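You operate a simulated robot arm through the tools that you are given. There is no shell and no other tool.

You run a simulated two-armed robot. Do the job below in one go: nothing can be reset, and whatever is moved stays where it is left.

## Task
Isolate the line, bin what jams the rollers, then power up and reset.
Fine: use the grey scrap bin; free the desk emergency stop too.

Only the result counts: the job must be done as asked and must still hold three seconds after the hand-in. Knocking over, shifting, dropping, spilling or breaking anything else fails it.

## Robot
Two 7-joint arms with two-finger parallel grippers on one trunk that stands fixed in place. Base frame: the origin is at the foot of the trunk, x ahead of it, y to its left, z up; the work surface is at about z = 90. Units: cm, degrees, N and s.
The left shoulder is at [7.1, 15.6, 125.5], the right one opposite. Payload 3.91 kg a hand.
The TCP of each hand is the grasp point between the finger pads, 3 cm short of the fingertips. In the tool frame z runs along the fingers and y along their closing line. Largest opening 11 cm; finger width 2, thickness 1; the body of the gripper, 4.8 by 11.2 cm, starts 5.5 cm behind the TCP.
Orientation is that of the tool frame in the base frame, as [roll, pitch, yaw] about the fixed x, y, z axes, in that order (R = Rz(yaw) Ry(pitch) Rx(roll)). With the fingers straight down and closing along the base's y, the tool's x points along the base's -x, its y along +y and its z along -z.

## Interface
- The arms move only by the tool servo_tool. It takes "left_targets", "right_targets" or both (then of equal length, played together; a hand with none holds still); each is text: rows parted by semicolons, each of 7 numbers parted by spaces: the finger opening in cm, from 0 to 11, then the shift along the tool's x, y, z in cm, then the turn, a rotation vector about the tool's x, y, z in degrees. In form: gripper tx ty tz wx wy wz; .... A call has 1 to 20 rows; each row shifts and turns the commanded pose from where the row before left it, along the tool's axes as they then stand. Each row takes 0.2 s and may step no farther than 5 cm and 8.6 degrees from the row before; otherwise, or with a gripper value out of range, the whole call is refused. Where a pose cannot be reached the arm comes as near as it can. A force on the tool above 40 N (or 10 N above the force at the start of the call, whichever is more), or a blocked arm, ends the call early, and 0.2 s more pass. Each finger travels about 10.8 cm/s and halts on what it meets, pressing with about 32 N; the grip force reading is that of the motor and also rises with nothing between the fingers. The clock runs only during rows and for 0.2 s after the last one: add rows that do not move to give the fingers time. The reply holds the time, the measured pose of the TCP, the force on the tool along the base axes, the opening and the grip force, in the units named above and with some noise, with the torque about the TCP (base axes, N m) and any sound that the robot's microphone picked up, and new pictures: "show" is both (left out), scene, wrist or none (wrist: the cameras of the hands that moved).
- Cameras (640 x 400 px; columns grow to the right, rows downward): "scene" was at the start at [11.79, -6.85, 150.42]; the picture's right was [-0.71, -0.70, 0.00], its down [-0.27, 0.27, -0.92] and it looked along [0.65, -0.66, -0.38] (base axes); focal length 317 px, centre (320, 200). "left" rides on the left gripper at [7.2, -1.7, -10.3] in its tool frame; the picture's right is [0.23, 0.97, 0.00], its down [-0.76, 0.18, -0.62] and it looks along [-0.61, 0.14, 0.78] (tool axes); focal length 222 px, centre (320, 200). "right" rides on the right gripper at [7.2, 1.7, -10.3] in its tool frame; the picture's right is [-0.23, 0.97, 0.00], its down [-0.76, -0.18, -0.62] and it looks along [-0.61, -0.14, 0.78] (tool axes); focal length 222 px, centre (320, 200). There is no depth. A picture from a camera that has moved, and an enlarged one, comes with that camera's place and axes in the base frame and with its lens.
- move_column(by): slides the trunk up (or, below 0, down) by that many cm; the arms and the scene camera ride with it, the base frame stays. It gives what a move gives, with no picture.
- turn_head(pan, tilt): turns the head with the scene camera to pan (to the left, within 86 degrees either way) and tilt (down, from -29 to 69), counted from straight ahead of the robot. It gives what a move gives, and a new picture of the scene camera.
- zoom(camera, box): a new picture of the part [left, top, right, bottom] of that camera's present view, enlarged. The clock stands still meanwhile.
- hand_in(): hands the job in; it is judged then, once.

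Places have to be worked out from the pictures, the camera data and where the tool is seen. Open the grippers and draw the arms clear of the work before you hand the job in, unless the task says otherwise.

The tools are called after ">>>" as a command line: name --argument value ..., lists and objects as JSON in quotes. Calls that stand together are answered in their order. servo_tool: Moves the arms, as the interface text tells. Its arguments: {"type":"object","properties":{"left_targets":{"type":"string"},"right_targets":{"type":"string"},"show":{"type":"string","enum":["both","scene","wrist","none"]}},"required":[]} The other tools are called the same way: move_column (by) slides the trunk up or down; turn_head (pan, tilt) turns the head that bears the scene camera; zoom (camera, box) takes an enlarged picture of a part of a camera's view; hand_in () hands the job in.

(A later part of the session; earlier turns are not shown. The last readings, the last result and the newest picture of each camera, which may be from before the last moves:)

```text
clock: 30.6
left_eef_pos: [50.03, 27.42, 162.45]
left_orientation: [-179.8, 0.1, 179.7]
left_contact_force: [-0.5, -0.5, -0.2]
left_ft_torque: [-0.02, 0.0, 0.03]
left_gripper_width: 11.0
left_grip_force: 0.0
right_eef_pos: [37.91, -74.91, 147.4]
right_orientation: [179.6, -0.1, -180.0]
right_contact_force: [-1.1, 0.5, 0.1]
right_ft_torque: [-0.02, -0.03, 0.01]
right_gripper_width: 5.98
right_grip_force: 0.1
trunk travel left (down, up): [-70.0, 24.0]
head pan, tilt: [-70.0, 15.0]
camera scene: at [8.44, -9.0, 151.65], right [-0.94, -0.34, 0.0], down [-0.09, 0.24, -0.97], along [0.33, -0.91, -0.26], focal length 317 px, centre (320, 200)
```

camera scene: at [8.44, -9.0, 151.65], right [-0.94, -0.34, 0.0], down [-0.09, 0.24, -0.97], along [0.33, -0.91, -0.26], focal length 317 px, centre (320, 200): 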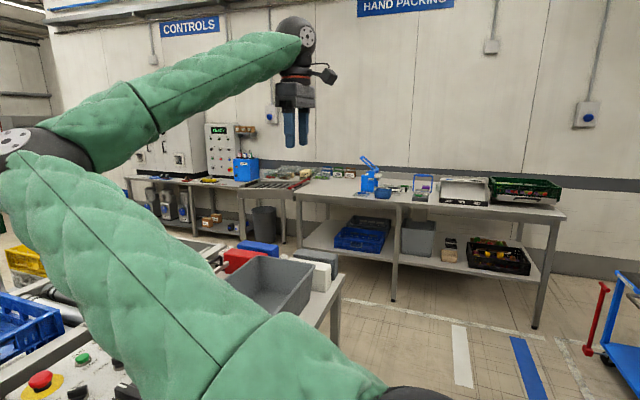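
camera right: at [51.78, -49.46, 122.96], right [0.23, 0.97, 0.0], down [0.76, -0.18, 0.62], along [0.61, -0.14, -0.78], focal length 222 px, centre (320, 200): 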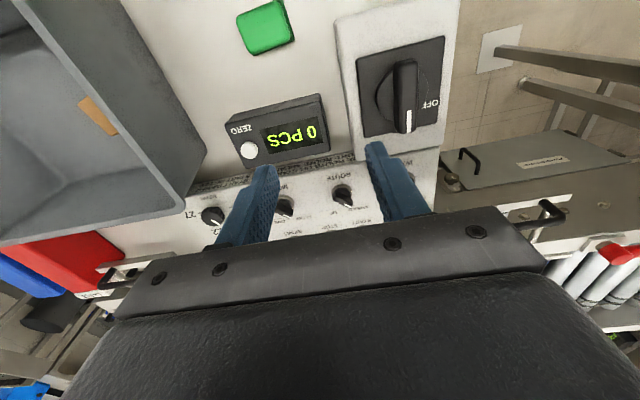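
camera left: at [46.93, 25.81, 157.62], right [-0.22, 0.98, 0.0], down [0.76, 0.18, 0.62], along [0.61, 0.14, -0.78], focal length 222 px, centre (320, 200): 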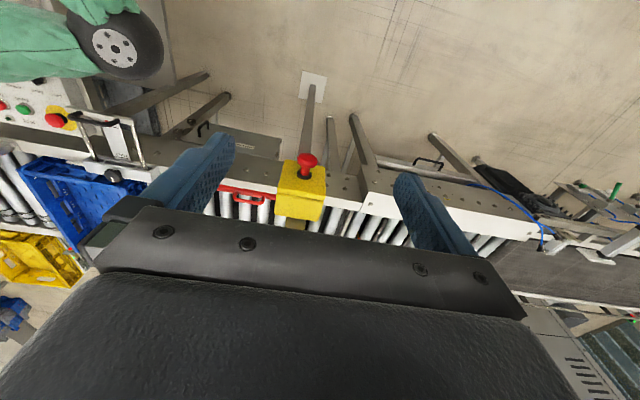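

There is free space to the robot's right. I move the right hand back to about x = 8, y = -83, taking its elbow away from the isolator.

>>> servo_tool --right_targets "6 4.5 -1.2 0 0 0 0; 6 4.5 -1.2 0 0 0 0; 6 4.5 -1.2 0 0 0 0; 6 4.5 -1.2 0 0 0 0; 6 4.5 -1.2 0 0 0 0; 6 4.5 -1.2 0 0 0 0; 6 3 -1 0 0 0 0; 6 0 0 0 0 0 0" --show "scene"

```text
clock: 32.4
left_eef_pos: [50.09, 27.44, 162.45]
left_orientation: [-179.8, 0.0, 179.7]
left_contact_force: [0.9, -0.3, 0.2]
left_ft_torque: [0.01, 0.0, -0.01]
left_gripper_width: 10.99
left_grip_force: 0.1
right_eef_pos: [8.42, -83.35, 147.64]
right_orientation: [179.7, -0.2, -179.9]
right_contact_force: [0.2, -1.0, 0.3]
right_ft_torque: [-0.02, -0.01, -0.01]
right_gripper_width: 6.0
right_grip_force: 0.1
trunk travel left (down, up): [-70.0, 24.0]
head pan, tilt: [-70.0, 15.0]
camera scene: at [8.5, -8.98, 151.65], right [-0.94, -0.34, 0.0], down [-0.09, 0.24, -0.97], along [0.33, -0.91, -0.26], focal length 317 px, centre (320, 200)
```

scene: 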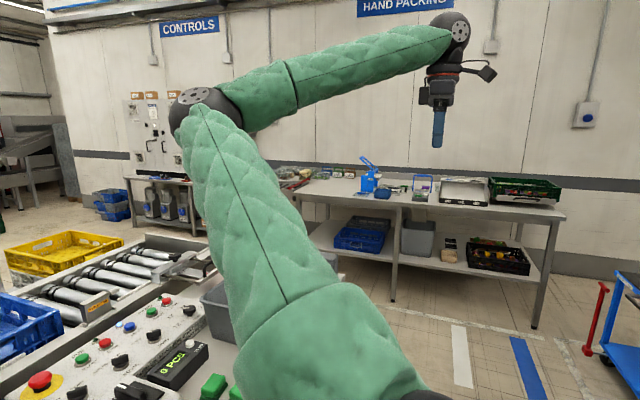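

The right elbow is now near [36, -43, 153], leaving room. I bring the left hand across high up, staying above the line-stop mushroom at about [67, 27, 121], and check midway.

>>> turn_head --pan -25 --tilt 35

>>> servo_tool --left_targets "8 -0.7 -4.5 0.5 0 0 0; 8 -0.7 -4.5 0.5 0 0 0; 8 -0.7 -4.5 0.5 0 0 0; 8 -0.7 -4.5 0.5 0 0 0; 8 -0.7 -4.5 0.5 0 0 0; 8 -0.7 -4.5 0.5 0 0 0; 8 -0.7 -4.5 0.5 0 0 0; 8 -0.7 -4.5 0.5 0 0 0; 8 0 0 0 0 0 0" --show "scene"

```text
clock: 33.5
left_eef_pos: [49.76, 27.43, 162.43]
left_orientation: [-179.8, 0.1, 179.7]
left_contact_force: [1.2, 0.7, 0.7]
left_ft_torque: [0.01, 0.04, 0.0]
left_gripper_width: 11.0
left_grip_force: 0.2
right_eef_pos: [8.25, -83.39, 147.81]
right_orientation: [179.6, 0.0, 180.0]
right_contact_force: [0.2, -1.2, 1.1]
right_ft_torque: [-0.02, -0.03, 0.01]
right_gripper_width: 5.99
right_grip_force: 0.1
trunk travel left (down, up): [-70.0, 24.0]
head pan, tilt: [-25.0, 35.0]
camera scene: at [13.21, -3.98, 148.45], right [-0.42, -0.91, 0.0], down [-0.52, 0.24, -0.82], along [0.74, -0.35, -0.57], focal length 317 px, centre (320, 200)
```

scene: 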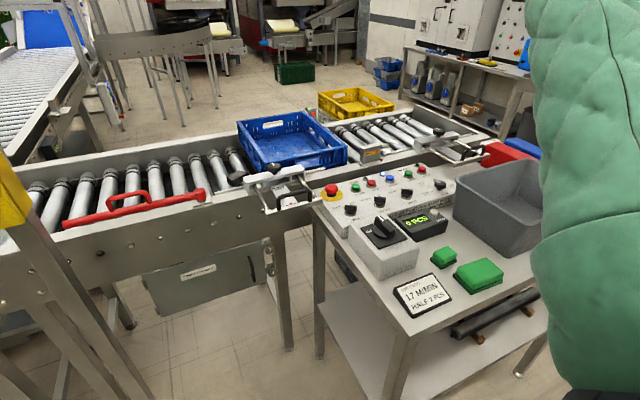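

```text
clock: 35.5
left_eef_pos: [55.66, -8.44, 158.48]
left_orientation: [-179.6, 0.1, 179.7]
left_contact_force: [1.2, 0.0, 0.0]
left_ft_torque: [-0.01, 0.01, -0.02]
left_gripper_width: 7.98
left_grip_force: 0.0
right_eef_pos: [8.12, -83.2, 147.87]
right_orientation: [179.6, -0.1, 180.0]
right_contact_force: [-0.5, 0.0, -0.3]
right_ft_torque: [-0.02, 0.0, 0.02]
right_gripper_width: 6.02
right_grip_force: 0.1
trunk travel left (down, up): [-70.0, 24.0]
head pan, tilt: [-25.0, 35.0]
camera scene: at [13.15, -3.84, 148.46], right [-0.42, -0.91, 0.0], down [-0.52, 0.24, -0.82], along [0.74, -0.35, -0.57], focal length 317 px, centre (320, 200)
```

scene: 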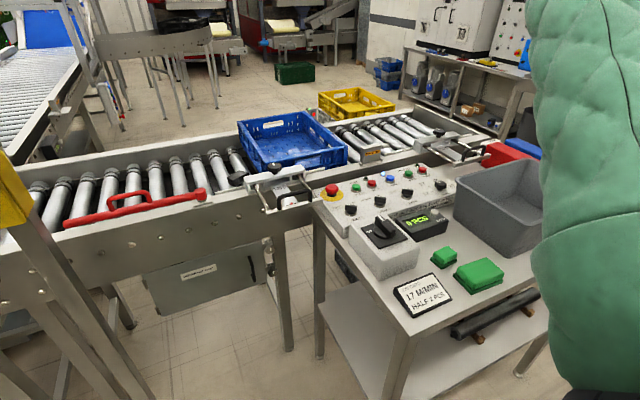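

The left hand moved freely to [55.7, -8.4, 158.5]. I carry on toward the point above the isolator, coming down to z ≈ 140.

>>> servo_tool --left_targets "6 -0.455 -4.28 2.2 0 0 0; 6 -0.455 -4.28 2.2 0 0 0; 6 -0.455 -4.28 2.2 0 0 0; 6 -0.455 -4.28 2.2 0 0 0; 6 -0.455 -4.28 2.2 0 0 0; 6 -0.455 -4.28 2.2 0 0 0; 6 -0.455 -4.28 2.2 0 0 0; 6 -0.455 -4.28 2.2 0 0 0; 6 0 0 0 0 0 0" --show "both"

```text
clock: 37.5
left_eef_pos: [59.07, -42.64, 140.97]
left_orientation: [-179.8, 0.1, 179.7]
left_contact_force: [-0.3, 1.3, -0.5]
left_ft_torque: [-0.01, -0.02, 0.02]
left_gripper_width: 6.0
left_grip_force: 0.1
right_eef_pos: [8.25, -83.33, 147.78]
right_orientation: [179.7, 0.0, 180.0]
right_contact_force: [-0.5, 0.4, 0.4]
right_ft_torque: [0.0, 0.04, -0.04]
right_gripper_width: 6.03
right_grip_force: 0.1
trunk travel left (down, up): [-70.0, 24.0]
head pan, tilt: [-25.0, 35.0]
camera scene: at [13.19, -3.87, 148.46], right [-0.42, -0.91, 0.0], down [-0.52, 0.24, -0.82], along [0.74, -0.35, -0.57], focal length 317 px, centre (320, 200)
camera left: at [51.66, -44.45, 151.37], right [-0.22, 0.97, 0.0], down [0.76, 0.18, 0.62], along [0.61, 0.14, -0.78], focal length 222 px, centre (320, 200)
```

scene: 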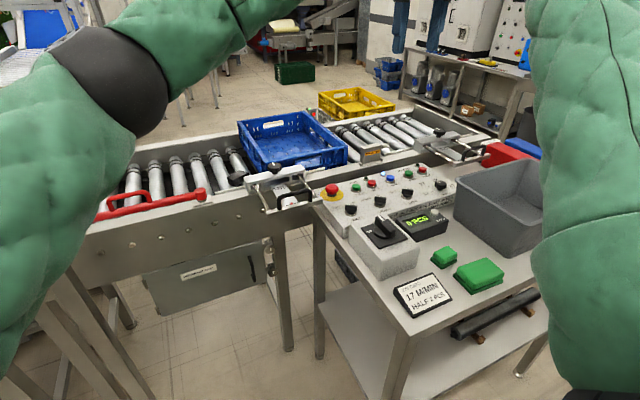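
left: 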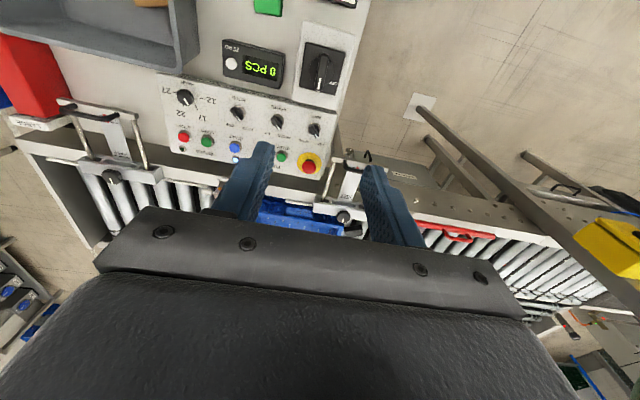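

The left hand now stands above the isolator. Before going down I test that it can turn 90° counter-clockwise (seen from above) here, and back.

>>> servo_tool --left_targets "6 0 0 0 0 0 -8.2; 6 0 0 0 0 0 -8.2; 6 0 0 0 0 0 -8.2; 6 0 0 0 0 0 -8.2; 6 0 0 0 0 0 -8.2; 6 0 0 0 0 0 -8.2; 6 0 0 0 0 0 -8.2; 6 0 0 0 0 0 -8.2; 6 0 0 0 0 0 -8.2; 6 0 0 0 0 0 -8.2; 6 0 0 0 0 0 -8; 6 0 0 0 0 0 0" --show "wrist"

```text
clock: 40.1
left_eef_pos: [58.59, -42.66, 141.19]
left_orientation: [-179.7, -0.1, -90.2]
left_contact_force: [-0.9, 0.5, -0.1]
left_ft_torque: [-0.01, -0.12, -0.03]
left_gripper_width: 6.0
left_grip_force: 0.1
right_eef_pos: [7.78, -83.36, 147.78]
right_orientation: [179.6, 0.2, 180.0]
right_contact_force: [-0.7, 0.2, -0.4]
right_ft_torque: [0.01, -0.05, 0.0]
right_gripper_width: 6.01
right_grip_force: 0.0
trunk travel left (down, up): [-70.0, 24.0]
head pan, tilt: [-25.0, 35.0]
camera left: at [60.05, -50.03, 151.54], right [-0.97, -0.22, 0.0], down [-0.18, 0.76, 0.62], along [-0.14, 0.6, -0.79], focal length 222 px, centre (320, 200)
```

left: 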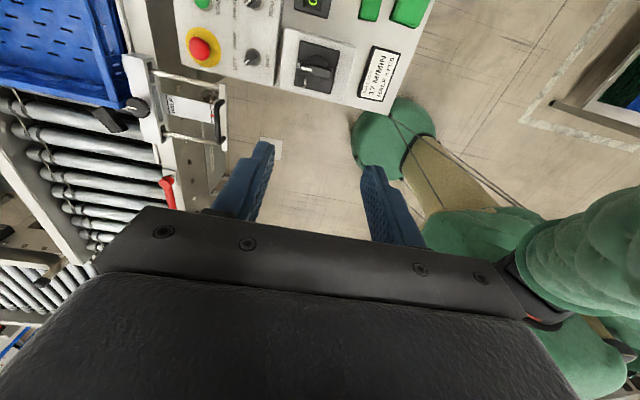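

It turns the full 90° freely. I turn it back while coming down to z ≈ 117 and look at the alignment.

>>> servo_tool --left_targets "6 0 0 2 0 0 8.2; 6 0 0 2 0 0 8.2; 6 0 0 2 0 0 8.2; 6 0 0 2 0 0 8.2; 6 0 0 2 0 0 8.2; 6 0 0 2 0 0 8.2; 6 0 0 2 0 0 8.2; 6 0 0 2 0 0 8.2; 6 0 0 2 0 0 8.2; 6 0 0 2 0 0 8.2; 6 0 0 2 0 0 8; 6 0 0 2 0 0 0; 6 0 0 0 0 0 0" --show "both"

```text
clock: 42.9
left_eef_pos: [58.92, -42.85, 116.9]
left_orientation: [-179.8, 0.2, 179.7]
left_contact_force: [-0.6, -0.1, -0.5]
left_ft_torque: [-0.01, 0.04, 0.03]
left_gripper_width: 6.02
left_grip_force: 0.0
right_eef_pos: [8.25, -83.38, 147.77]
right_orientation: [179.6, 0.0, 180.0]
right_contact_force: [-0.4, 0.1, 0.4]
right_ft_torque: [-0.01, -0.04, 0.0]
right_gripper_width: 6.0
right_grip_force: 0.0
trunk travel left (down, up): [-70.0, 24.0]
head pan, tilt: [-25.0, 35.0]
camera scene: at [13.16, -4.03, 148.45], right [-0.42, -0.91, 0.0], down [-0.52, 0.24, -0.82], along [0.74, -0.35, -0.57], focal length 317 px, centre (320, 200)
camera left: at [51.58, -44.64, 127.27], right [-0.22, 0.98, 0.0], down [0.76, 0.17, 0.62], along [0.61, 0.14, -0.78], focal length 222 px, centre (320, 200)
```

scene: 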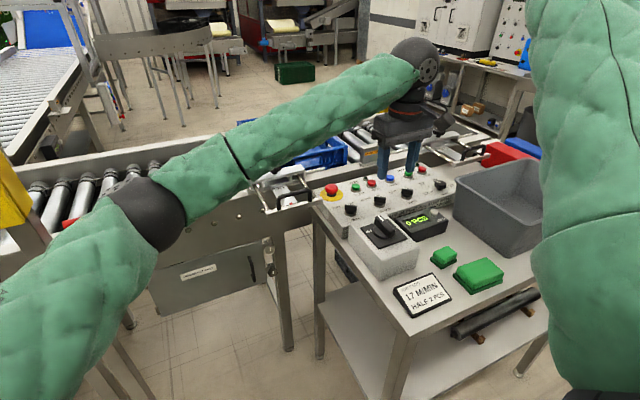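
left: 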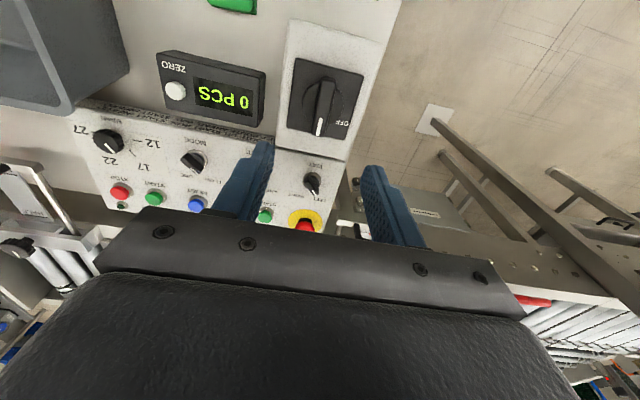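

The knob works out at about [59.0, -42.6], right beneath the hand. I descend to z ≈ 102.3 with the fingers at 6 cm astride the bar.

>>> servo_tool --left_targets "6 0 0.2 3 0 0 0; 6 0 0 3 0 0 0; 6 0 0 3 0 0 0; 6 0 0 3 0 0 0; 6 0 0 1.5 0 0 0; 6 0 0 1 0 0 0; 6 0 0 0 0 0 0" --show "both"

>>> zoom --camera "scene" --box '[330, 140, 470, 280]'

```text
clock: 44.5
left_eef_pos: [58.95, -42.85, 102.21]
left_orientation: [-179.7, 0.1, 179.7]
left_contact_force: [-0.2, -0.6, -0.1]
left_ft_torque: [0.01, -0.03, 0.01]
left_gripper_width: 6.01
left_grip_force: 0.0
right_eef_pos: [8.22, -83.31, 147.69]
right_orientation: [179.7, 0.0, 180.0]
right_contact_force: [-0.3, 0.1, 0.0]
right_ft_torque: [0.03, 0.01, 0.0]
right_gripper_width: 6.0
right_grip_force: 0.1
trunk travel left (down, up): [-70.0, 24.0]
head pan, tilt: [-25.0, 35.0]
camera scene: at [13.19, -4.04, 148.45], right [-0.42, -0.91, 0.0], down [-0.52, 0.24, -0.82], along [0.74, -0.35, -0.57], focal length 317 px, centre (320, 200)
camera left: at [51.64, -44.5, 112.59], right [-0.22, 0.98, 0.0], down [0.76, 0.18, 0.62], along [0.61, 0.14, -0.78], focal length 222 px, centre (320, 200)
```

scene: 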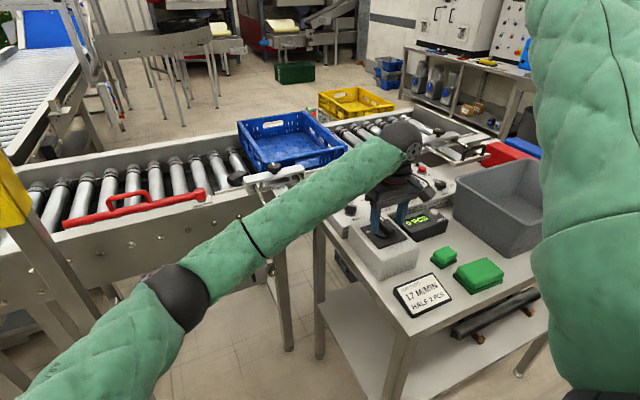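
left: 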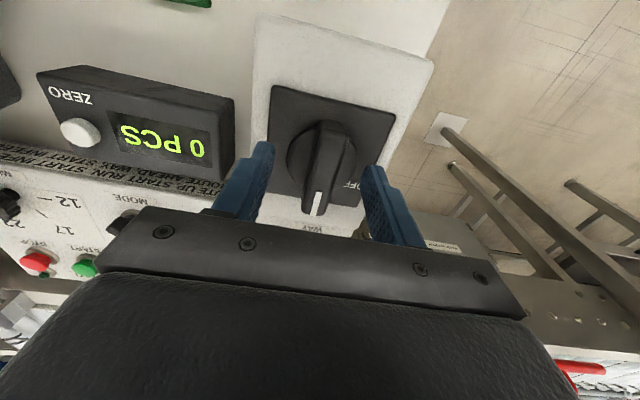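

```text
2.86 times, centred on (400, 210) of scene
camera zoom: at [13.19, -4.04, 148.45], right [-0.42, -0.91, 0.0], down [-0.52, 0.24, -0.82], along [0.74, -0.35, -0.57], focal length 905 px, centre (91, 171)
```

zoom: 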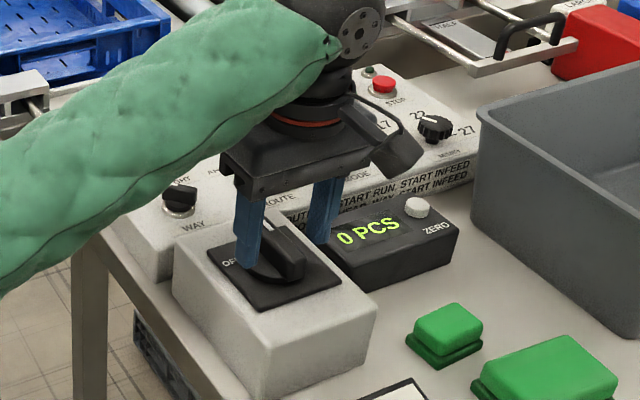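

The fingers stand astride the bar, about 0.4 cm ahead of its centre. I shift back slightly and close on it.

>>> servo_tool --left_targets "5 0.4 0 0 0 0 0; 1.5 0 0 0 0 0 0; 1.5 0 0 0 0 0 0; 1.5 0 0 0 0 0 0" --show "wrist"

```text
clock: 45.5
left_eef_pos: [58.65, -42.63, 102.29]
left_orientation: [-179.8, 0.1, 179.7]
left_contact_force: [-1.9, 11.4, -2.3]
left_ft_torque: [0.3, -0.04, 0.06]
left_gripper_width: 2.06
left_grip_force: 5.6
right_eef_pos: [8.11, -83.36, 147.84]
right_orientation: [179.7, -0.1, 180.0]
right_contact_force: [0.4, -0.3, -0.1]
right_ft_torque: [-0.01, 0.03, -0.04]
right_gripper_width: 6.02
right_grip_force: 0.1
trunk travel left (down, up): [-70.0, 24.0]
head pan, tilt: [-25.0, 35.0]
camera left: at [51.33, -44.32, 112.66], right [-0.22, 0.97, 0.0], down [0.76, 0.18, 0.62], along [0.61, 0.14, -0.78], focal length 222 px, centre (320, 200)
```

left: 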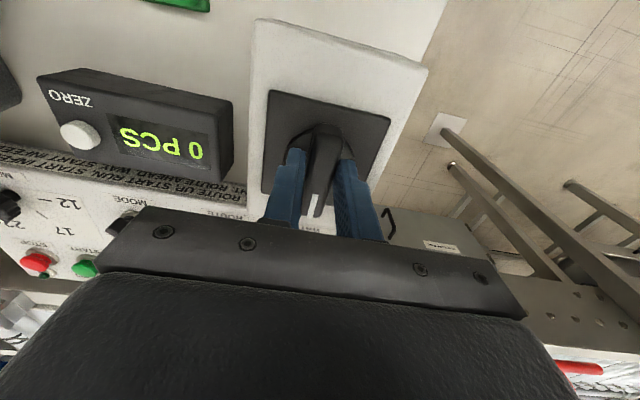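

Gripped at 2.06 cm with a small sideways load, so I ease the hand 0.2 cm left and turn it counter-clockwise in steps.

>>> servo_tool --left_targets "1.5 0 0.2 0 0 0 0; 1.5 0 0 0 0 0 -8.2; 1.5 0 0 0 0 0 -8.2; 1.5 0 0 0 0 0 -8.2; 1.5 0 0 0 0 0 -8.2; 1.5 0 0 0 0 0 -8.2; 1.5 0 0 0 0 0 0" --show "wrist"

```text
clock: 46.7
left_eef_pos: [58.85, -42.89, 102.41]
left_orientation: [-179.5, 0.0, -150.3]
left_contact_force: [10.3, -40.7, -5.2]
left_ft_torque: [-0.25, -0.95, -0.36]
left_gripper_width: 1.88
left_grip_force: 44.6
right_eef_pos: [8.41, -83.66, 147.43]
right_orientation: [179.5, -0.2, -179.9]
right_contact_force: [0.8, 0.0, 0.4]
right_ft_torque: [-0.02, 0.0, -0.01]
right_gripper_width: 6.02
right_grip_force: 0.1
trunk travel left (down, up): [-70.0, 24.0]
head pan, tilt: [-25.0, 35.0]
stopped in row 5 (left hand): the force on the tool passed its limit at 43 N (the readings are from after the stop); the commanded pose is now the measured one
camera left: at [53.16, -47.98, 112.81], right [-0.68, 0.73, -0.01], down [0.57, 0.54, 0.62], along [0.46, 0.42, -0.78], focal length 222 px, centre (320, 200)
```

left: 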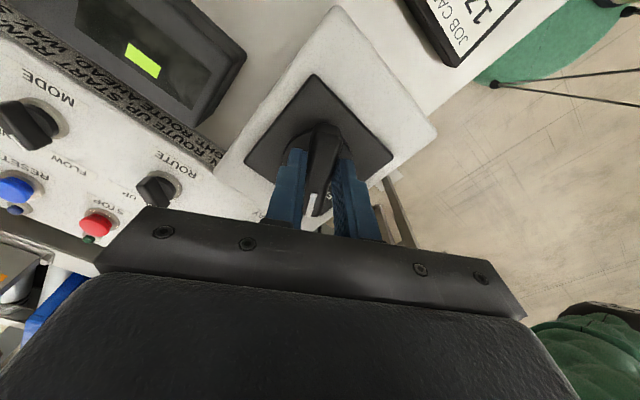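

The knob follows (now about 30° round), but the force shows my grip is some 0.6 cm nearer than its axis, so the hand must also shift as it turns. I hold briefly to see whether the force relaxes.

>>> servo_tool --left_targets "1.5 0 0 0 0 0 0" --show "none"

```text
clock: 47.1
left_eef_pos: [58.74, -42.85, 102.44]
left_orientation: [-179.6, 0.0, -150.2]
left_contact_force: [10.8, -46.7, -3.0]
left_ft_torque: [-1.13, 0.31, -0.41]
left_gripper_width: 1.88
left_grip_force: 45.2
right_eef_pos: [8.37, -83.78, 147.51]
right_orientation: [179.4, -0.2, -179.8]
right_contact_force: [0.1, 0.2, 0.2]
right_ft_torque: [-0.02, -0.01, -0.01]
right_gripper_width: 6.02
right_grip_force: 0.1
trunk travel left (down, up): [-70.0, 24.0]
head pan, tilt: [-25.0, 35.0]
```

The sideways force persists at about 47 N toward -y, so I yield 0.4 cm in that direction (tool -y) and read again.

>>> servo_tool --left_targets "1.5 0 -0.2 0 0 0 0; 1.5 0 -0.2 0 0 0 0" --show "none"

```text
clock: 47.7
left_eef_pos: [58.71, -42.91, 102.49]
left_orientation: [-179.9, 0.0, -150.3]
left_contact_force: [-23.2, -8.7, -12.3]
left_ft_torque: [-0.24, 0.52, -0.01]
left_gripper_width: 1.89
left_grip_force: 44.8
right_eef_pos: [8.32, -83.58, 147.58]
right_orientation: [179.6, -0.1, -179.9]
right_contact_force: [-0.4, -0.5, -0.7]
right_ft_torque: [-0.01, 0.04, 0.0]
right_gripper_width: 5.99
right_grip_force: 0.0
trunk travel left (down, up): [-70.0, 24.0]
head pan, tilt: [-25.0, 35.0]
```

The sideways force is gone with that shift; a 25 N pull along the bar remains. I ease that out and continue turning with a small compensating shift each step.

>>> servo_tool --left_targets "1.5 0.2 0 0.1 0 0 0; 1.5 0 -0.05 0 0 0 -5; 1.5 0 -0.05 0 0 0 -5" --show "none"

```text
clock: 48.5
left_eef_pos: [58.78, -43.03, 102.47]
left_orientation: [-179.5, -0.1, -140.2]
left_contact_force: [-6.2, -1.2, -3.6]
left_ft_torque: [1.13, -0.67, 0.02]
left_gripper_width: 1.9
left_grip_force: 44.9
right_eef_pos: [8.4, -83.28, 147.53]
right_orientation: [179.6, -0.1, -179.9]
right_contact_force: [-0.3, -0.1, 0.0]
right_ft_torque: [0.01, 0.0, 0.0]
right_gripper_width: 6.0
right_grip_force: 0.0
trunk travel left (down, up): [-70.0, 24.0]
head pan, tilt: [-25.0, 35.0]
```

Forces are low now and the hand is at 40°. I continue in 5° steps with the same compensation.

>>> servo_tool --left_targets "1.5 0 -0.06 0 0 0 -5; 1.5 0 -0.06 0 0 0 -5; 1.5 0 -0.06 0 0 0 -5; 1.5 0 -0.06 0 0 0 -5; 1.5 0 0 0 0 0 0" --show "wrist"

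```text
clock: 49.7
left_eef_pos: [59.14, -43.22, 102.4]
left_orientation: [-179.7, -0.1, -120.2]
left_contact_force: [0.1, -1.6, -9.4]
left_ft_torque: [1.21, -0.43, 0.04]
left_gripper_width: 1.87
left_grip_force: 44.3
right_eef_pos: [8.42, -83.45, 147.61]
right_orientation: [179.6, -0.2, -179.9]
right_contact_force: [0.7, -0.3, 0.7]
right_ft_torque: [0.01, -0.01, -0.02]
right_gripper_width: 5.98
right_grip_force: 0.1
trunk travel left (down, up): [-70.0, 24.0]
head pan, tilt: [-25.0, 35.0]
camera left: at [56.76, -50.37, 112.84], right [-0.96, 0.29, 0.0], down [0.23, 0.75, 0.62], along [0.19, 0.59, -0.79], focal length 222 px, centre (320, 200)
```

left: 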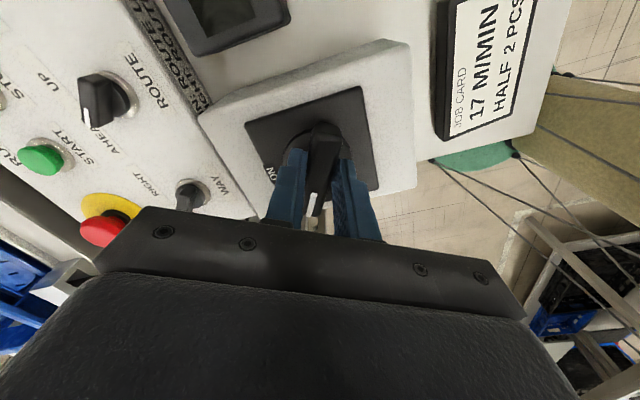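

The counter display has gone dark, so power is dropping out; the knob is at 60°. I continue to 90°.

>>> servo_tool --left_targets "1.5 0 -0.05 0 0 0 -5; 1.5 0 -0.05 0 0 0 -5; 1.5 0 -0.05 0 0 0 -5; 1.5 0 -0.05 0 0 0 -5; 1.5 0 -0.05 0 0 0 -5; 1.5 0 -0.05 0 0 0 -5; 1.5 0 0 0 0 0 0" --show "wrist"

```text
clock: 51.3
left_eef_pos: [59.43, -43.16, 102.34]
left_orientation: [-179.6, -0.6, -90.3]
left_contact_force: [17.8, -7.1, -1.7]
left_ft_torque: [-0.66, -0.34, -0.11]
left_gripper_width: 1.91
left_grip_force: 44.7
right_eef_pos: [8.48, -83.63, 147.62]
right_orientation: [179.6, -0.3, -179.9]
right_contact_force: [-0.6, -0.6, -0.5]
right_ft_torque: [0.01, 0.0, 0.01]
right_gripper_width: 5.99
right_grip_force: 0.0
trunk travel left (down, up): [-70.0, 24.0]
head pan, tilt: [-25.0, 35.0]
stopped in row 7 (left hand): the force on the tool passed its limit at 42 N (the readings are from after the stop); the commanded pose is now the measured one
camera left: at [60.96, -50.58, 112.88], right [-0.97, -0.22, 0.0], down [-0.18, 0.77, 0.62], along [-0.13, 0.6, -0.79], focal length 222 px, centre (320, 200)
```

left: 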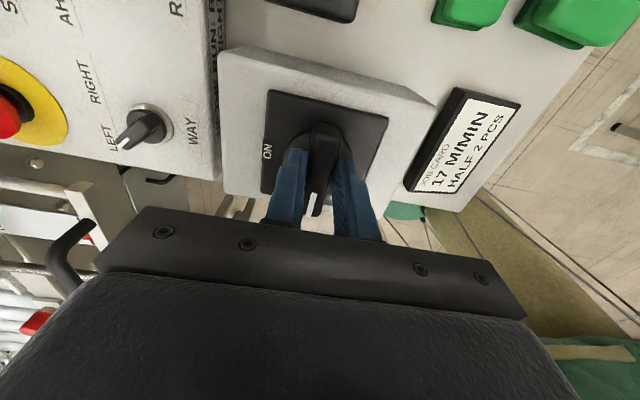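

The knob now points to OFF at 90°. I open the fingers and lift straight up, then check it with the scene camera.

>>> servo_tool --left_targets "5 0 0 0 0 0 0; 6 0 0 0 0 0 0; 6 0 0 -2 0 0 0; 6 0 0 -4 0 0 0; 6 0 0 -4 0 0 0; 6 0 0 -4 0 0 0; 6 0 0 0 0 0 0" --show "both"

>>> zoom --camera "scene" --box '[310, 150, 490, 290]'

```text
clock: 52.9
left_eef_pos: [63.19, -44.8, 115.24]
left_orientation: [-179.7, -0.7, -90.6]
left_contact_force: [0.6, 0.1, -0.1]
left_ft_torque: [-0.02, 0.04, 0.0]
left_gripper_width: 5.99
left_grip_force: 0.0
left hand out of reach, approached as far as the arm can: row 3, 4, 5, 6
right_eef_pos: [8.5, -83.45, 147.62]
right_orientation: [179.6, -0.2, -179.9]
right_contact_force: [0.2, 0.0, 0.6]
right_ft_torque: [0.02, 0.02, -0.03]
right_gripper_width: 6.0
right_grip_force: 0.1
trunk travel left (down, up): [-70.0, 24.0]
head pan, tilt: [-25.0, 35.0]
camera scene: at [13.26, -4.05, 148.44], right [-0.42, -0.91, 0.0], down [-0.52, 0.24, -0.82], along [0.74, -0.35, -0.57], focal length 317 px, centre (320, 200)
camera left: at [64.71, -52.07, 125.77], right [-0.98, -0.22, 0.0], down [-0.17, 0.77, 0.61], along [-0.13, 0.6, -0.79], focal length 222 px, centre (320, 200)
```

scene: 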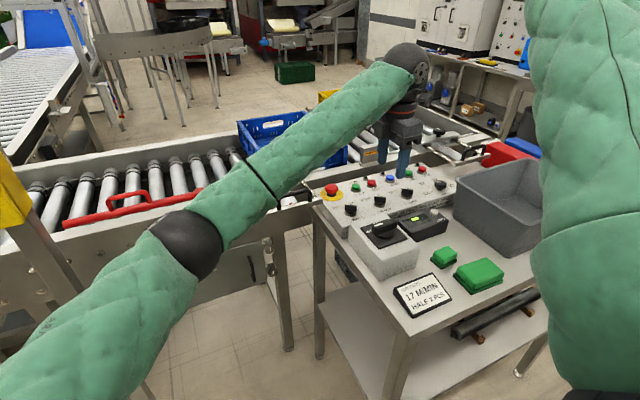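
left: 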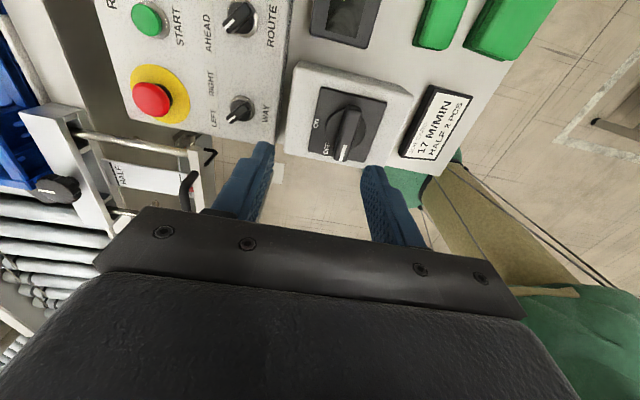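

```text
2.86 times, centred on (400, 220) of scene
camera zoom: at [13.26, -4.05, 148.44], right [-0.42, -0.91, 0.0], down [-0.52, 0.24, -0.82], along [0.74, -0.35, -0.57], focal length 905 px, centre (91, 143)
```

zoom: 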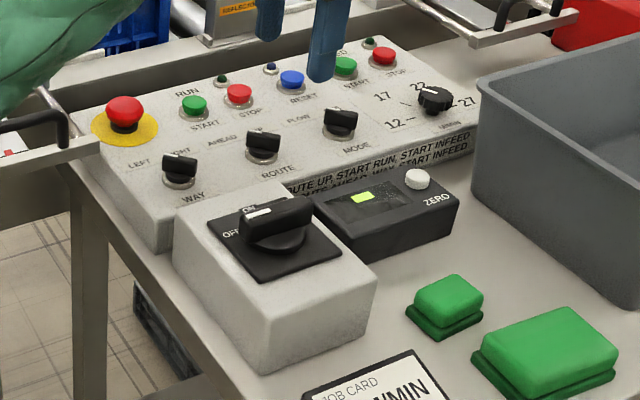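

The isolator is at OFF and the panel lamps are out. I take the left hand up, turn it back, and withdraw it to the left so the right arm can go for the jam.

>>> servo_tool --left_targets "8 0 0 -2 0 0 8.2; 8 0 0 -2 0 0 8.2; 8 0 0 -2 0 0 8.2; 8 0 0 -2 0 0 8.2; 8 0 0 -2 0 0 8.2; 8 0 0 -2 0 0 8.2; 8 0 0 -2 0 0 8.2; 8 0 0 -2 0 0 8.2; 8 0 0 -2 0 0 8.2; 8 0 0 -2 0 0 8.2; 8 0 0 -2 0 0 8; 8 0 0 0 0 0 0" --show "none"

```text
clock: 55.5
left_eef_pos: [63.01, -44.66, 137.08]
left_orientation: [-179.6, 0.3, 179.6]
left_contact_force: [-0.3, 1.1, 0.3]
left_ft_torque: [0.0, 0.02, 0.01]
left_gripper_width: 8.01
left_grip_force: 0.0
right_eef_pos: [8.46, -83.37, 147.67]
right_orientation: [179.7, -0.2, -179.9]
right_contact_force: [0.2, 0.1, 0.2]
right_ft_torque: [0.0, 0.02, 0.01]
right_gripper_width: 6.0
right_grip_force: 0.2
trunk travel left (down, up): [-70.0, 24.0]
head pan, tilt: [-25.0, 35.0]
```

Now I withdraw the left hand leftward and up along the earlier path.

>>> servo_tool --left_targets "8 0.7 4.3 -1.6 0 0 0; 8 0.7 4.3 -1.6 0 0 0; 8 0.7 4.3 -1.6 0 0 0; 8 0.7 4.3 -1.6 0 0 0; 8 0.7 4.3 -1.6 0 0 0; 8 0.7 4.3 -1.6 0 0 0; 8 0.7 4.3 -1.6 0 0 0; 8 0.7 4.3 -1.6 0 0 0; 8 0.7 4.3 -1.6 0 0 0; 8 0.7 4.3 -1.6 0 0 0; 8 0.7 4.3 -1.6 0 0 0; 8 0.7 4.3 -1.6 0 0 0; 8 0.7 4.3 -1.6 0 0 0; 8 0.7 4.3 -1.6 0 0 0; 8 0.7 4.3 -1.6 0 0 0; 8 0.7 4.3 -1.6 0 0 0; 8 0 0 0 0 0 0" --show "scene"

>>> zoom --camera "scene" --box '[180, 100, 360, 230]'

```text
clock: 59.1
left_eef_pos: [51.92, 24.36, 161.93]
left_orientation: [-179.5, 0.2, 179.6]
left_contact_force: [-0.6, -1.3, -0.1]
left_ft_torque: [0.0, 0.0, 0.01]
left_gripper_width: 8.0
left_grip_force: 0.1
right_eef_pos: [8.53, -83.44, 147.65]
right_orientation: [179.6, -0.2, -179.9]
right_contact_force: [0.1, 0.0, -0.5]
right_ft_torque: [0.02, 0.01, -0.01]
right_gripper_width: 5.99
right_grip_force: 0.1
trunk travel left (down, up): [-70.0, 24.0]
head pan, tilt: [-25.0, 35.0]
camera scene: at [13.34, -4.1, 148.43], right [-0.42, -0.91, 0.0], down [-0.52, 0.24, -0.82], along [0.74, -0.35, -0.57], focal length 317 px, centre (320, 200)
```

scene: 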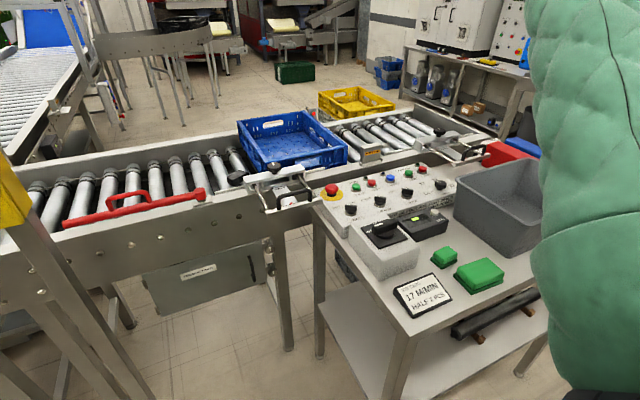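

```text
3.08 times, centred on (270, 165) of scene
camera zoom: at [13.34, -4.1, 148.43], right [-0.42, -0.91, 0.0], down [-0.52, 0.24, -0.82], along [0.74, -0.35, -0.57], focal length 974 px, centre (474, 308)
```

zoom: 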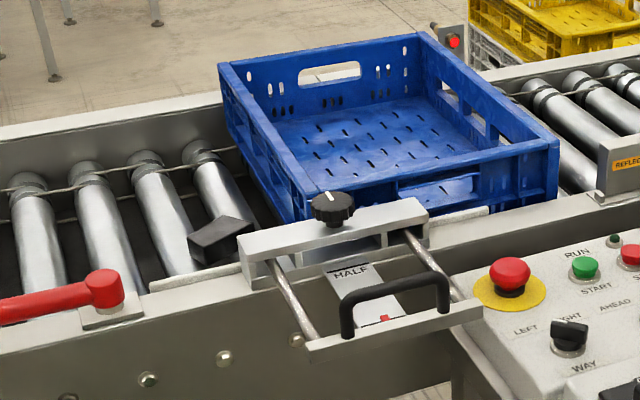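

The dark block is at about [108.6, -17.9, 93], and the crate stands just to its right. I bring the right arm back from its parked place, high over the desk toward [84, -48, 130].

>>> servo_tool --right_targets "8 -4.3 1.95 0.65 0 0 0; 8 -4.3 1.95 0.65 0 0 0; 8 -4.3 1.95 0.65 0 0 0; 8 -4.3 1.95 0.65 0 0 0; 8 -4.3 1.95 0.65 0 0 0; 8 -4.3 1.95 0.65 0 0 0; 8 -4.3 1.95 0.65 0 0 0; 8 -4.3 1.95 0.65 0 0 0; 8 -4.3 1.95 0.65 0 0 0; 8 -4.3 1.95 0.65 0 0 0; 8 -4.3 1.95 0.65 0 0 0; 8 -4.3 1.95 0.65 0 0 0; 8 -4 2 1.6 0 0 0; 8 -4 2 1.6 0 0 0; 8 -4 2 1.6 0 0 0; 8 -4 2 1.6 0 0 0; 8 -4 2 1.6 0 0 0; 8 -4 2 1.6 0 0 0; 8 0 0 0 0 0 0" --show "both"

```text
clock: 63.1
left_eef_pos: [51.75, 24.43, 162.13]
left_orientation: [-179.3, 0.3, 179.6]
left_contact_force: [0.7, 0.6, -0.1]
left_ft_torque: [0.04, -0.02, 0.03]
left_gripper_width: 8.0
left_grip_force: 0.0
right_eef_pos: [84.07, -47.67, 130.23]
right_orientation: [179.6, -0.1, -179.9]
right_contact_force: [-0.3, 1.4, 1.4]
right_ft_torque: [0.01, 0.01, 0.01]
right_gripper_width: 8.02
right_grip_force: 0.1
trunk travel left (down, up): [-70.0, 24.0]
head pan, tilt: [-25.0, 35.0]
camera scene: at [13.15, -4.0, 148.46], right [-0.42, -0.91, 0.0], down [-0.52, 0.24, -0.82], along [0.74, -0.35, -0.57], focal length 317 px, centre (320, 200)
camera right: at [76.78, -46.05, 140.72], right [0.23, 0.97, 0.01], down [0.76, -0.18, 0.62], along [0.61, -0.14, -0.78], focal length 222 px, centre (320, 200)
```

scene: 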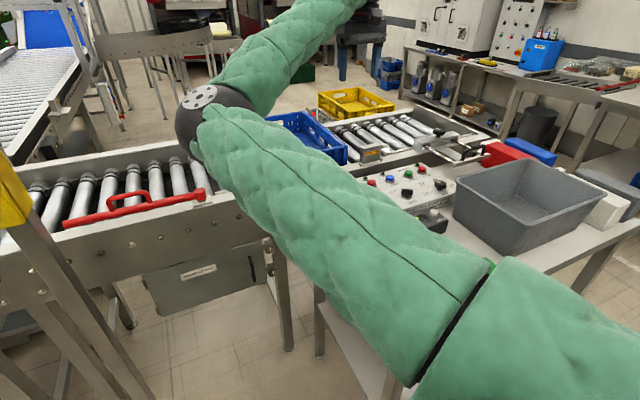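
right: 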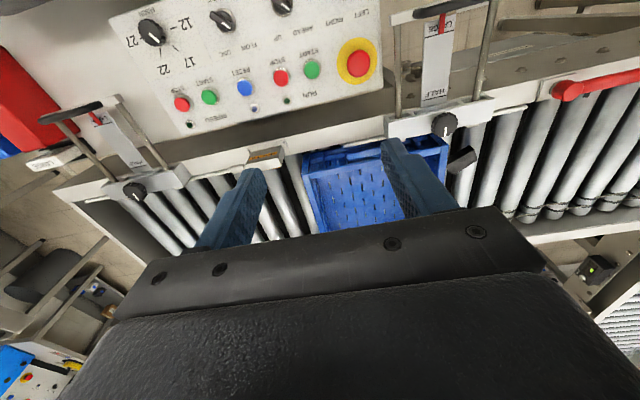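

From this view the block again comes out near [109, -18.5, 93]. I move the hand along the outer edge of its range toward [92, -34, 130] to learn its reach.

>>> servo_tool --right_targets "8 -2.2 3.4 0 0 0 0; 8 -2.2 3.4 0 0 0 0; 8 -2.2 3.4 0 0 0 0; 8 -2.2 3.4 0 0 0 0; 8 0 0 0 0 0 0" --show "both"

```text
clock: 64.3
left_eef_pos: [51.85, 24.22, 161.99]
left_orientation: [-179.5, 0.3, 179.5]
left_contact_force: [-0.5, 0.2, 1.5]
left_ft_torque: [0.03, 0.02, -0.01]
left_gripper_width: 7.99
left_grip_force: 0.0
right_eef_pos: [93.13, -34.71, 130.34]
right_orientation: [179.6, -0.1, -179.9]
right_contact_force: [0.5, 0.5, -0.1]
right_ft_torque: [0.02, -0.04, -0.01]
right_gripper_width: 8.0
right_grip_force: 0.1
right hand out of reach, approached as far as the arm can: row 4
trunk travel left (down, up): [-70.0, 24.0]
head pan, tilt: [-25.0, 35.0]
camera scene: at [13.14, -4.01, 148.46], right [-0.42, -0.91, 0.0], down [-0.52, 0.24, -0.82], along [0.74, -0.35, -0.57], focal length 317 px, centre (320, 200)
camera right: at [85.84, -33.11, 140.65], right [0.23, 0.97, 0.01], down [0.76, -0.18, 0.62], along [0.61, -0.14, -0.78], focal length 222 px, centre (320, 200)
```

scene: 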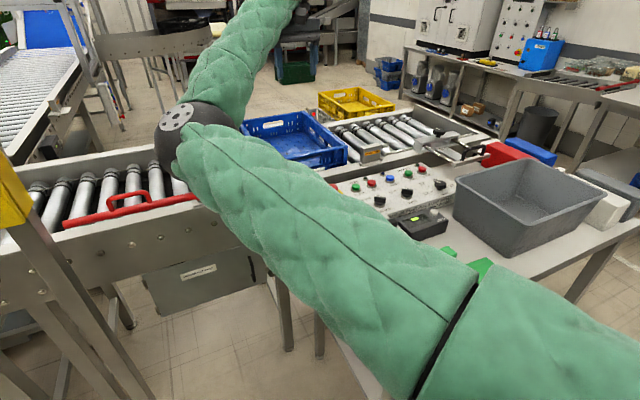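
right: 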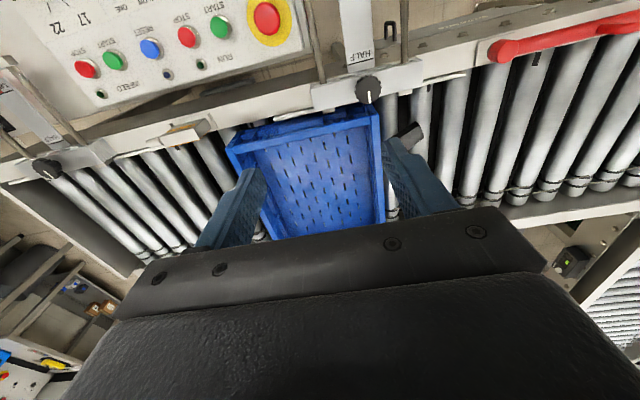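

It reached [93.1, -34.7, 130.3], on the edge of its range. I go a bit lower and keep following that edge toward [98, -24].

>>> servo_tool --right_targets "8 0 0 4 0 0 0; 8 0 0 4 0 0 0; 8 -2 2.6 0 0 0 0; 8 -1.8 2.8 0 0 0 0; 8 -1.6 3 0 0 0 0; 8 -1 3 0 0 0 0; 8 0 0 0 0 0 0" --show "both"

```text
clock: 65.9
left_eef_pos: [52.01, 24.31, 161.93]
left_orientation: [-179.5, 0.3, 179.6]
left_contact_force: [0.6, 0.4, -1.5]
left_ft_torque: [-0.01, 0.01, 0.0]
left_gripper_width: 7.99
left_grip_force: 0.1
right_eef_pos: [99.98, -23.69, 122.59]
right_orientation: [179.6, -0.1, -180.0]
right_contact_force: [0.1, 0.1, 0.2]
right_ft_torque: [0.02, 0.01, 0.04]
right_gripper_width: 8.03
right_grip_force: 0.1
right hand out of reach, approached as far as the arm can: row 1, 6
trunk travel left (down, up): [-70.0, 24.0]
head pan, tilt: [-25.0, 35.0]
camera scene: at [13.22, -4.01, 148.45], right [-0.42, -0.91, 0.0], down [-0.52, 0.24, -0.82], along [0.74, -0.35, -0.57], focal length 317 px, centre (320, 200)
camera right: at [92.73, -22.08, 133.02], right [0.23, 0.97, 0.01], down [0.76, -0.18, 0.62], along [0.61, -0.14, -0.78], focal length 222 px, centre (320, 200)
```

scene: 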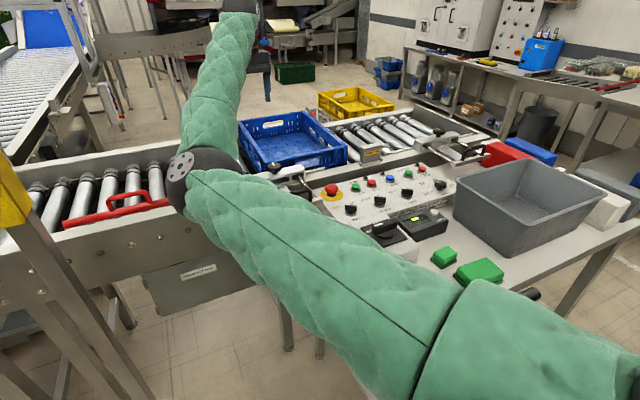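
right: 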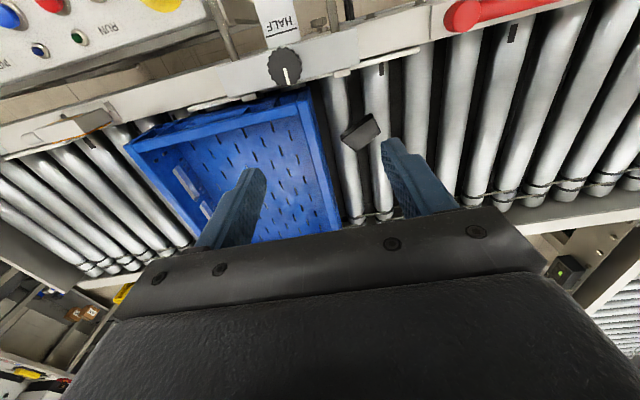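

The hand is at [100, -23.7, 122.6] with the block well in view, lying askew across the rollers between crate and rail. I enlarge it to judge its shape and lie.

>>> zoom --camera "right" --box '[260, 30, 480, 230]'

>>> zoom --camera "scene" --box '[140, 100, 340, 240]'

```text
2.00 times, centred on (370, 130) of right
camera zoom: at [92.73, -22.08, 133.02], right [0.23, 0.97, 0.01], down [0.76, -0.18, 0.62], along [0.61, -0.14, -0.78], focal length 444 px, centre (220, 340)
```

zoom: 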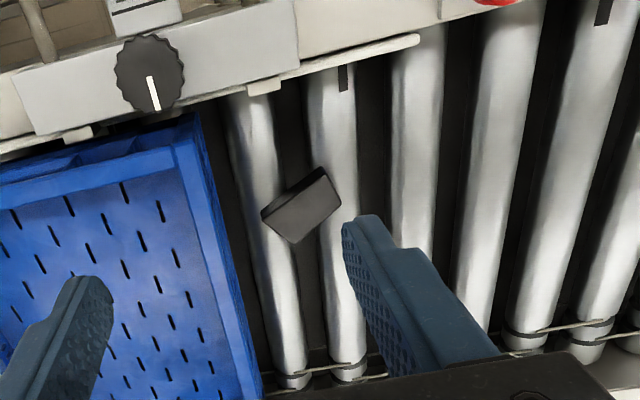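

```text
2.86 times, centred on (240, 170) of scene
camera zoom: at [13.22, -4.01, 148.45], right [-0.42, -0.91, 0.0], down [-0.52, 0.24, -0.82], along [0.74, -0.35, -0.57], focal length 905 px, centre (549, 286)
```

zoom: 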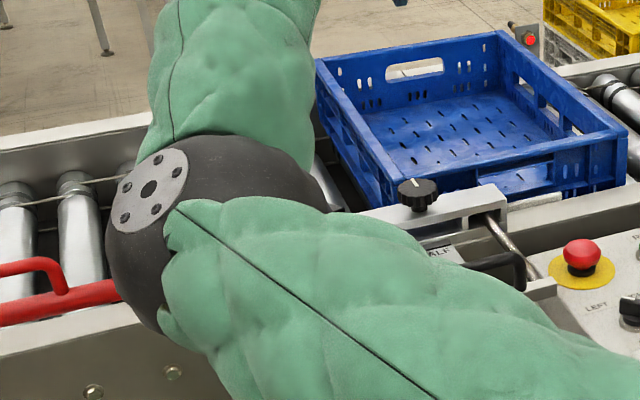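

The block is about 6 × 4 cm, top at z ≈ 93.5, centred near [110, -18.3], its long axis running about 28° off the base y line; it sits in the gap between the rollers at y ≈ -21 and -14. I stretch the hand to about [105, -18.5, 116] and check how the arm follows.

>>> servo_tool --right_targets "9 -2.5 2.6 3 0 0 0; 9 -2.5 2.6 3 0 0 0; 9 0 0 0 0 0 0" --show "both"

```text
clock: 66.7
left_eef_pos: [51.75, 24.26, 161.85]
left_orientation: [-179.4, 0.3, 179.7]
left_contact_force: [-0.4, 0.3, -0.3]
left_ft_torque: [0.0, -0.02, -0.02]
left_gripper_width: 7.99
left_grip_force: 0.0
right_eef_pos: [105.15, -18.39, 116.78]
right_orientation: [179.6, -0.2, -179.9]
right_contact_force: [-0.3, -0.5, 0.2]
right_ft_torque: [-0.02, -0.02, 0.03]
right_gripper_width: 8.97
right_grip_force: 0.0
trunk travel left (down, up): [-70.0, 24.0]
head pan, tilt: [-25.0, 35.0]
camera scene: at [13.14, -3.96, 148.46], right [-0.42, -0.91, 0.0], down [-0.52, 0.24, -0.82], along [0.74, -0.35, -0.57], focal length 317 px, centre (320, 200)
camera right: at [97.96, -16.71, 127.09], right [0.23, 0.97, 0.01], down [0.76, -0.18, 0.62], along [0.61, -0.14, -0.78], focal length 222 px, centre (320, 200)
```

scene: 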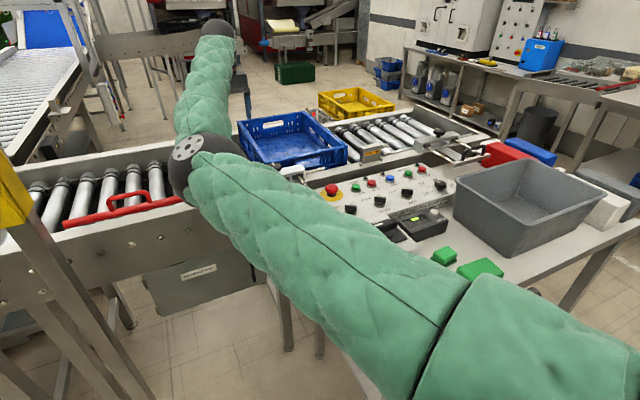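
right: 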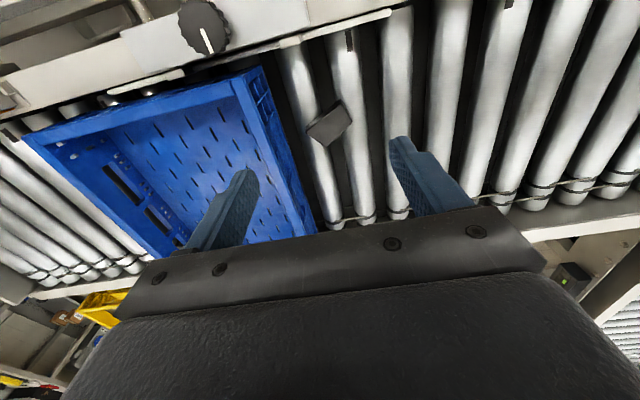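

The arm follows well to [105.2, -18.4, 116.8] and the block again shows at about [109.9, -18.1]. I tilt the hand 16° forward about the wrist and turn it 28° counter-clockwise to match the block's long axis.

>>> servo_tool --right_targets "9 -2.57 0 -0.18 0 -8 0; 9 -2.57 0 -0.18 0 -8 0; 9 0 0 0 0 0 -7; 9 0 0 0 0 0 -7; 9 0 0 0 0 0 -7; 9 0 0 0 0 0 -7; 9 0 0 0 0 0 0" --show "both"

```text
clock: 68.3
left_eef_pos: [51.91, 24.28, 161.94]
left_orientation: [-179.4, 0.3, 179.6]
left_contact_force: [0.6, 0.2, 0.3]
left_ft_torque: [-0.02, 0.01, -0.04]
left_gripper_width: 7.99
left_grip_force: 0.0
right_eef_pos: [110.19, -18.28, 117.2]
right_orientation: [-172.7, 14.1, -150.9]
right_contact_force: [-0.5, 0.5, 0.0]
right_ft_torque: [0.02, 0.03, 0.02]
right_gripper_width: 9.0
right_grip_force: 0.0
trunk travel left (down, up): [-70.0, 24.0]
head pan, tilt: [-25.0, 35.0]
camera scene: at [13.21, -3.95, 148.45], right [-0.42, -0.91, 0.0], down [-0.52, 0.24, -0.82], along [0.74, -0.35, -0.57], focal length 317 px, centre (320, 200)
camera right: at [100.38, -20.3, 125.28], right [-0.25, 0.97, -0.06], down [0.56, 0.2, 0.81], along [0.79, 0.17, -0.59], focal length 222 px, centre (320, 200)
```

scene: 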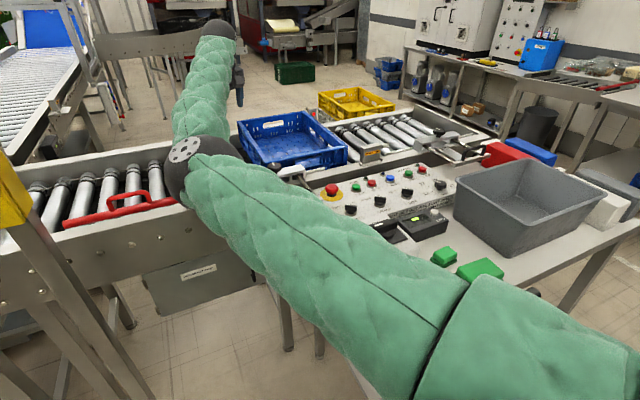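
right: 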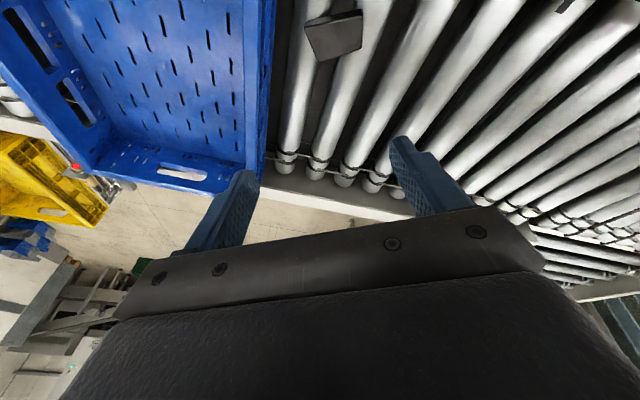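

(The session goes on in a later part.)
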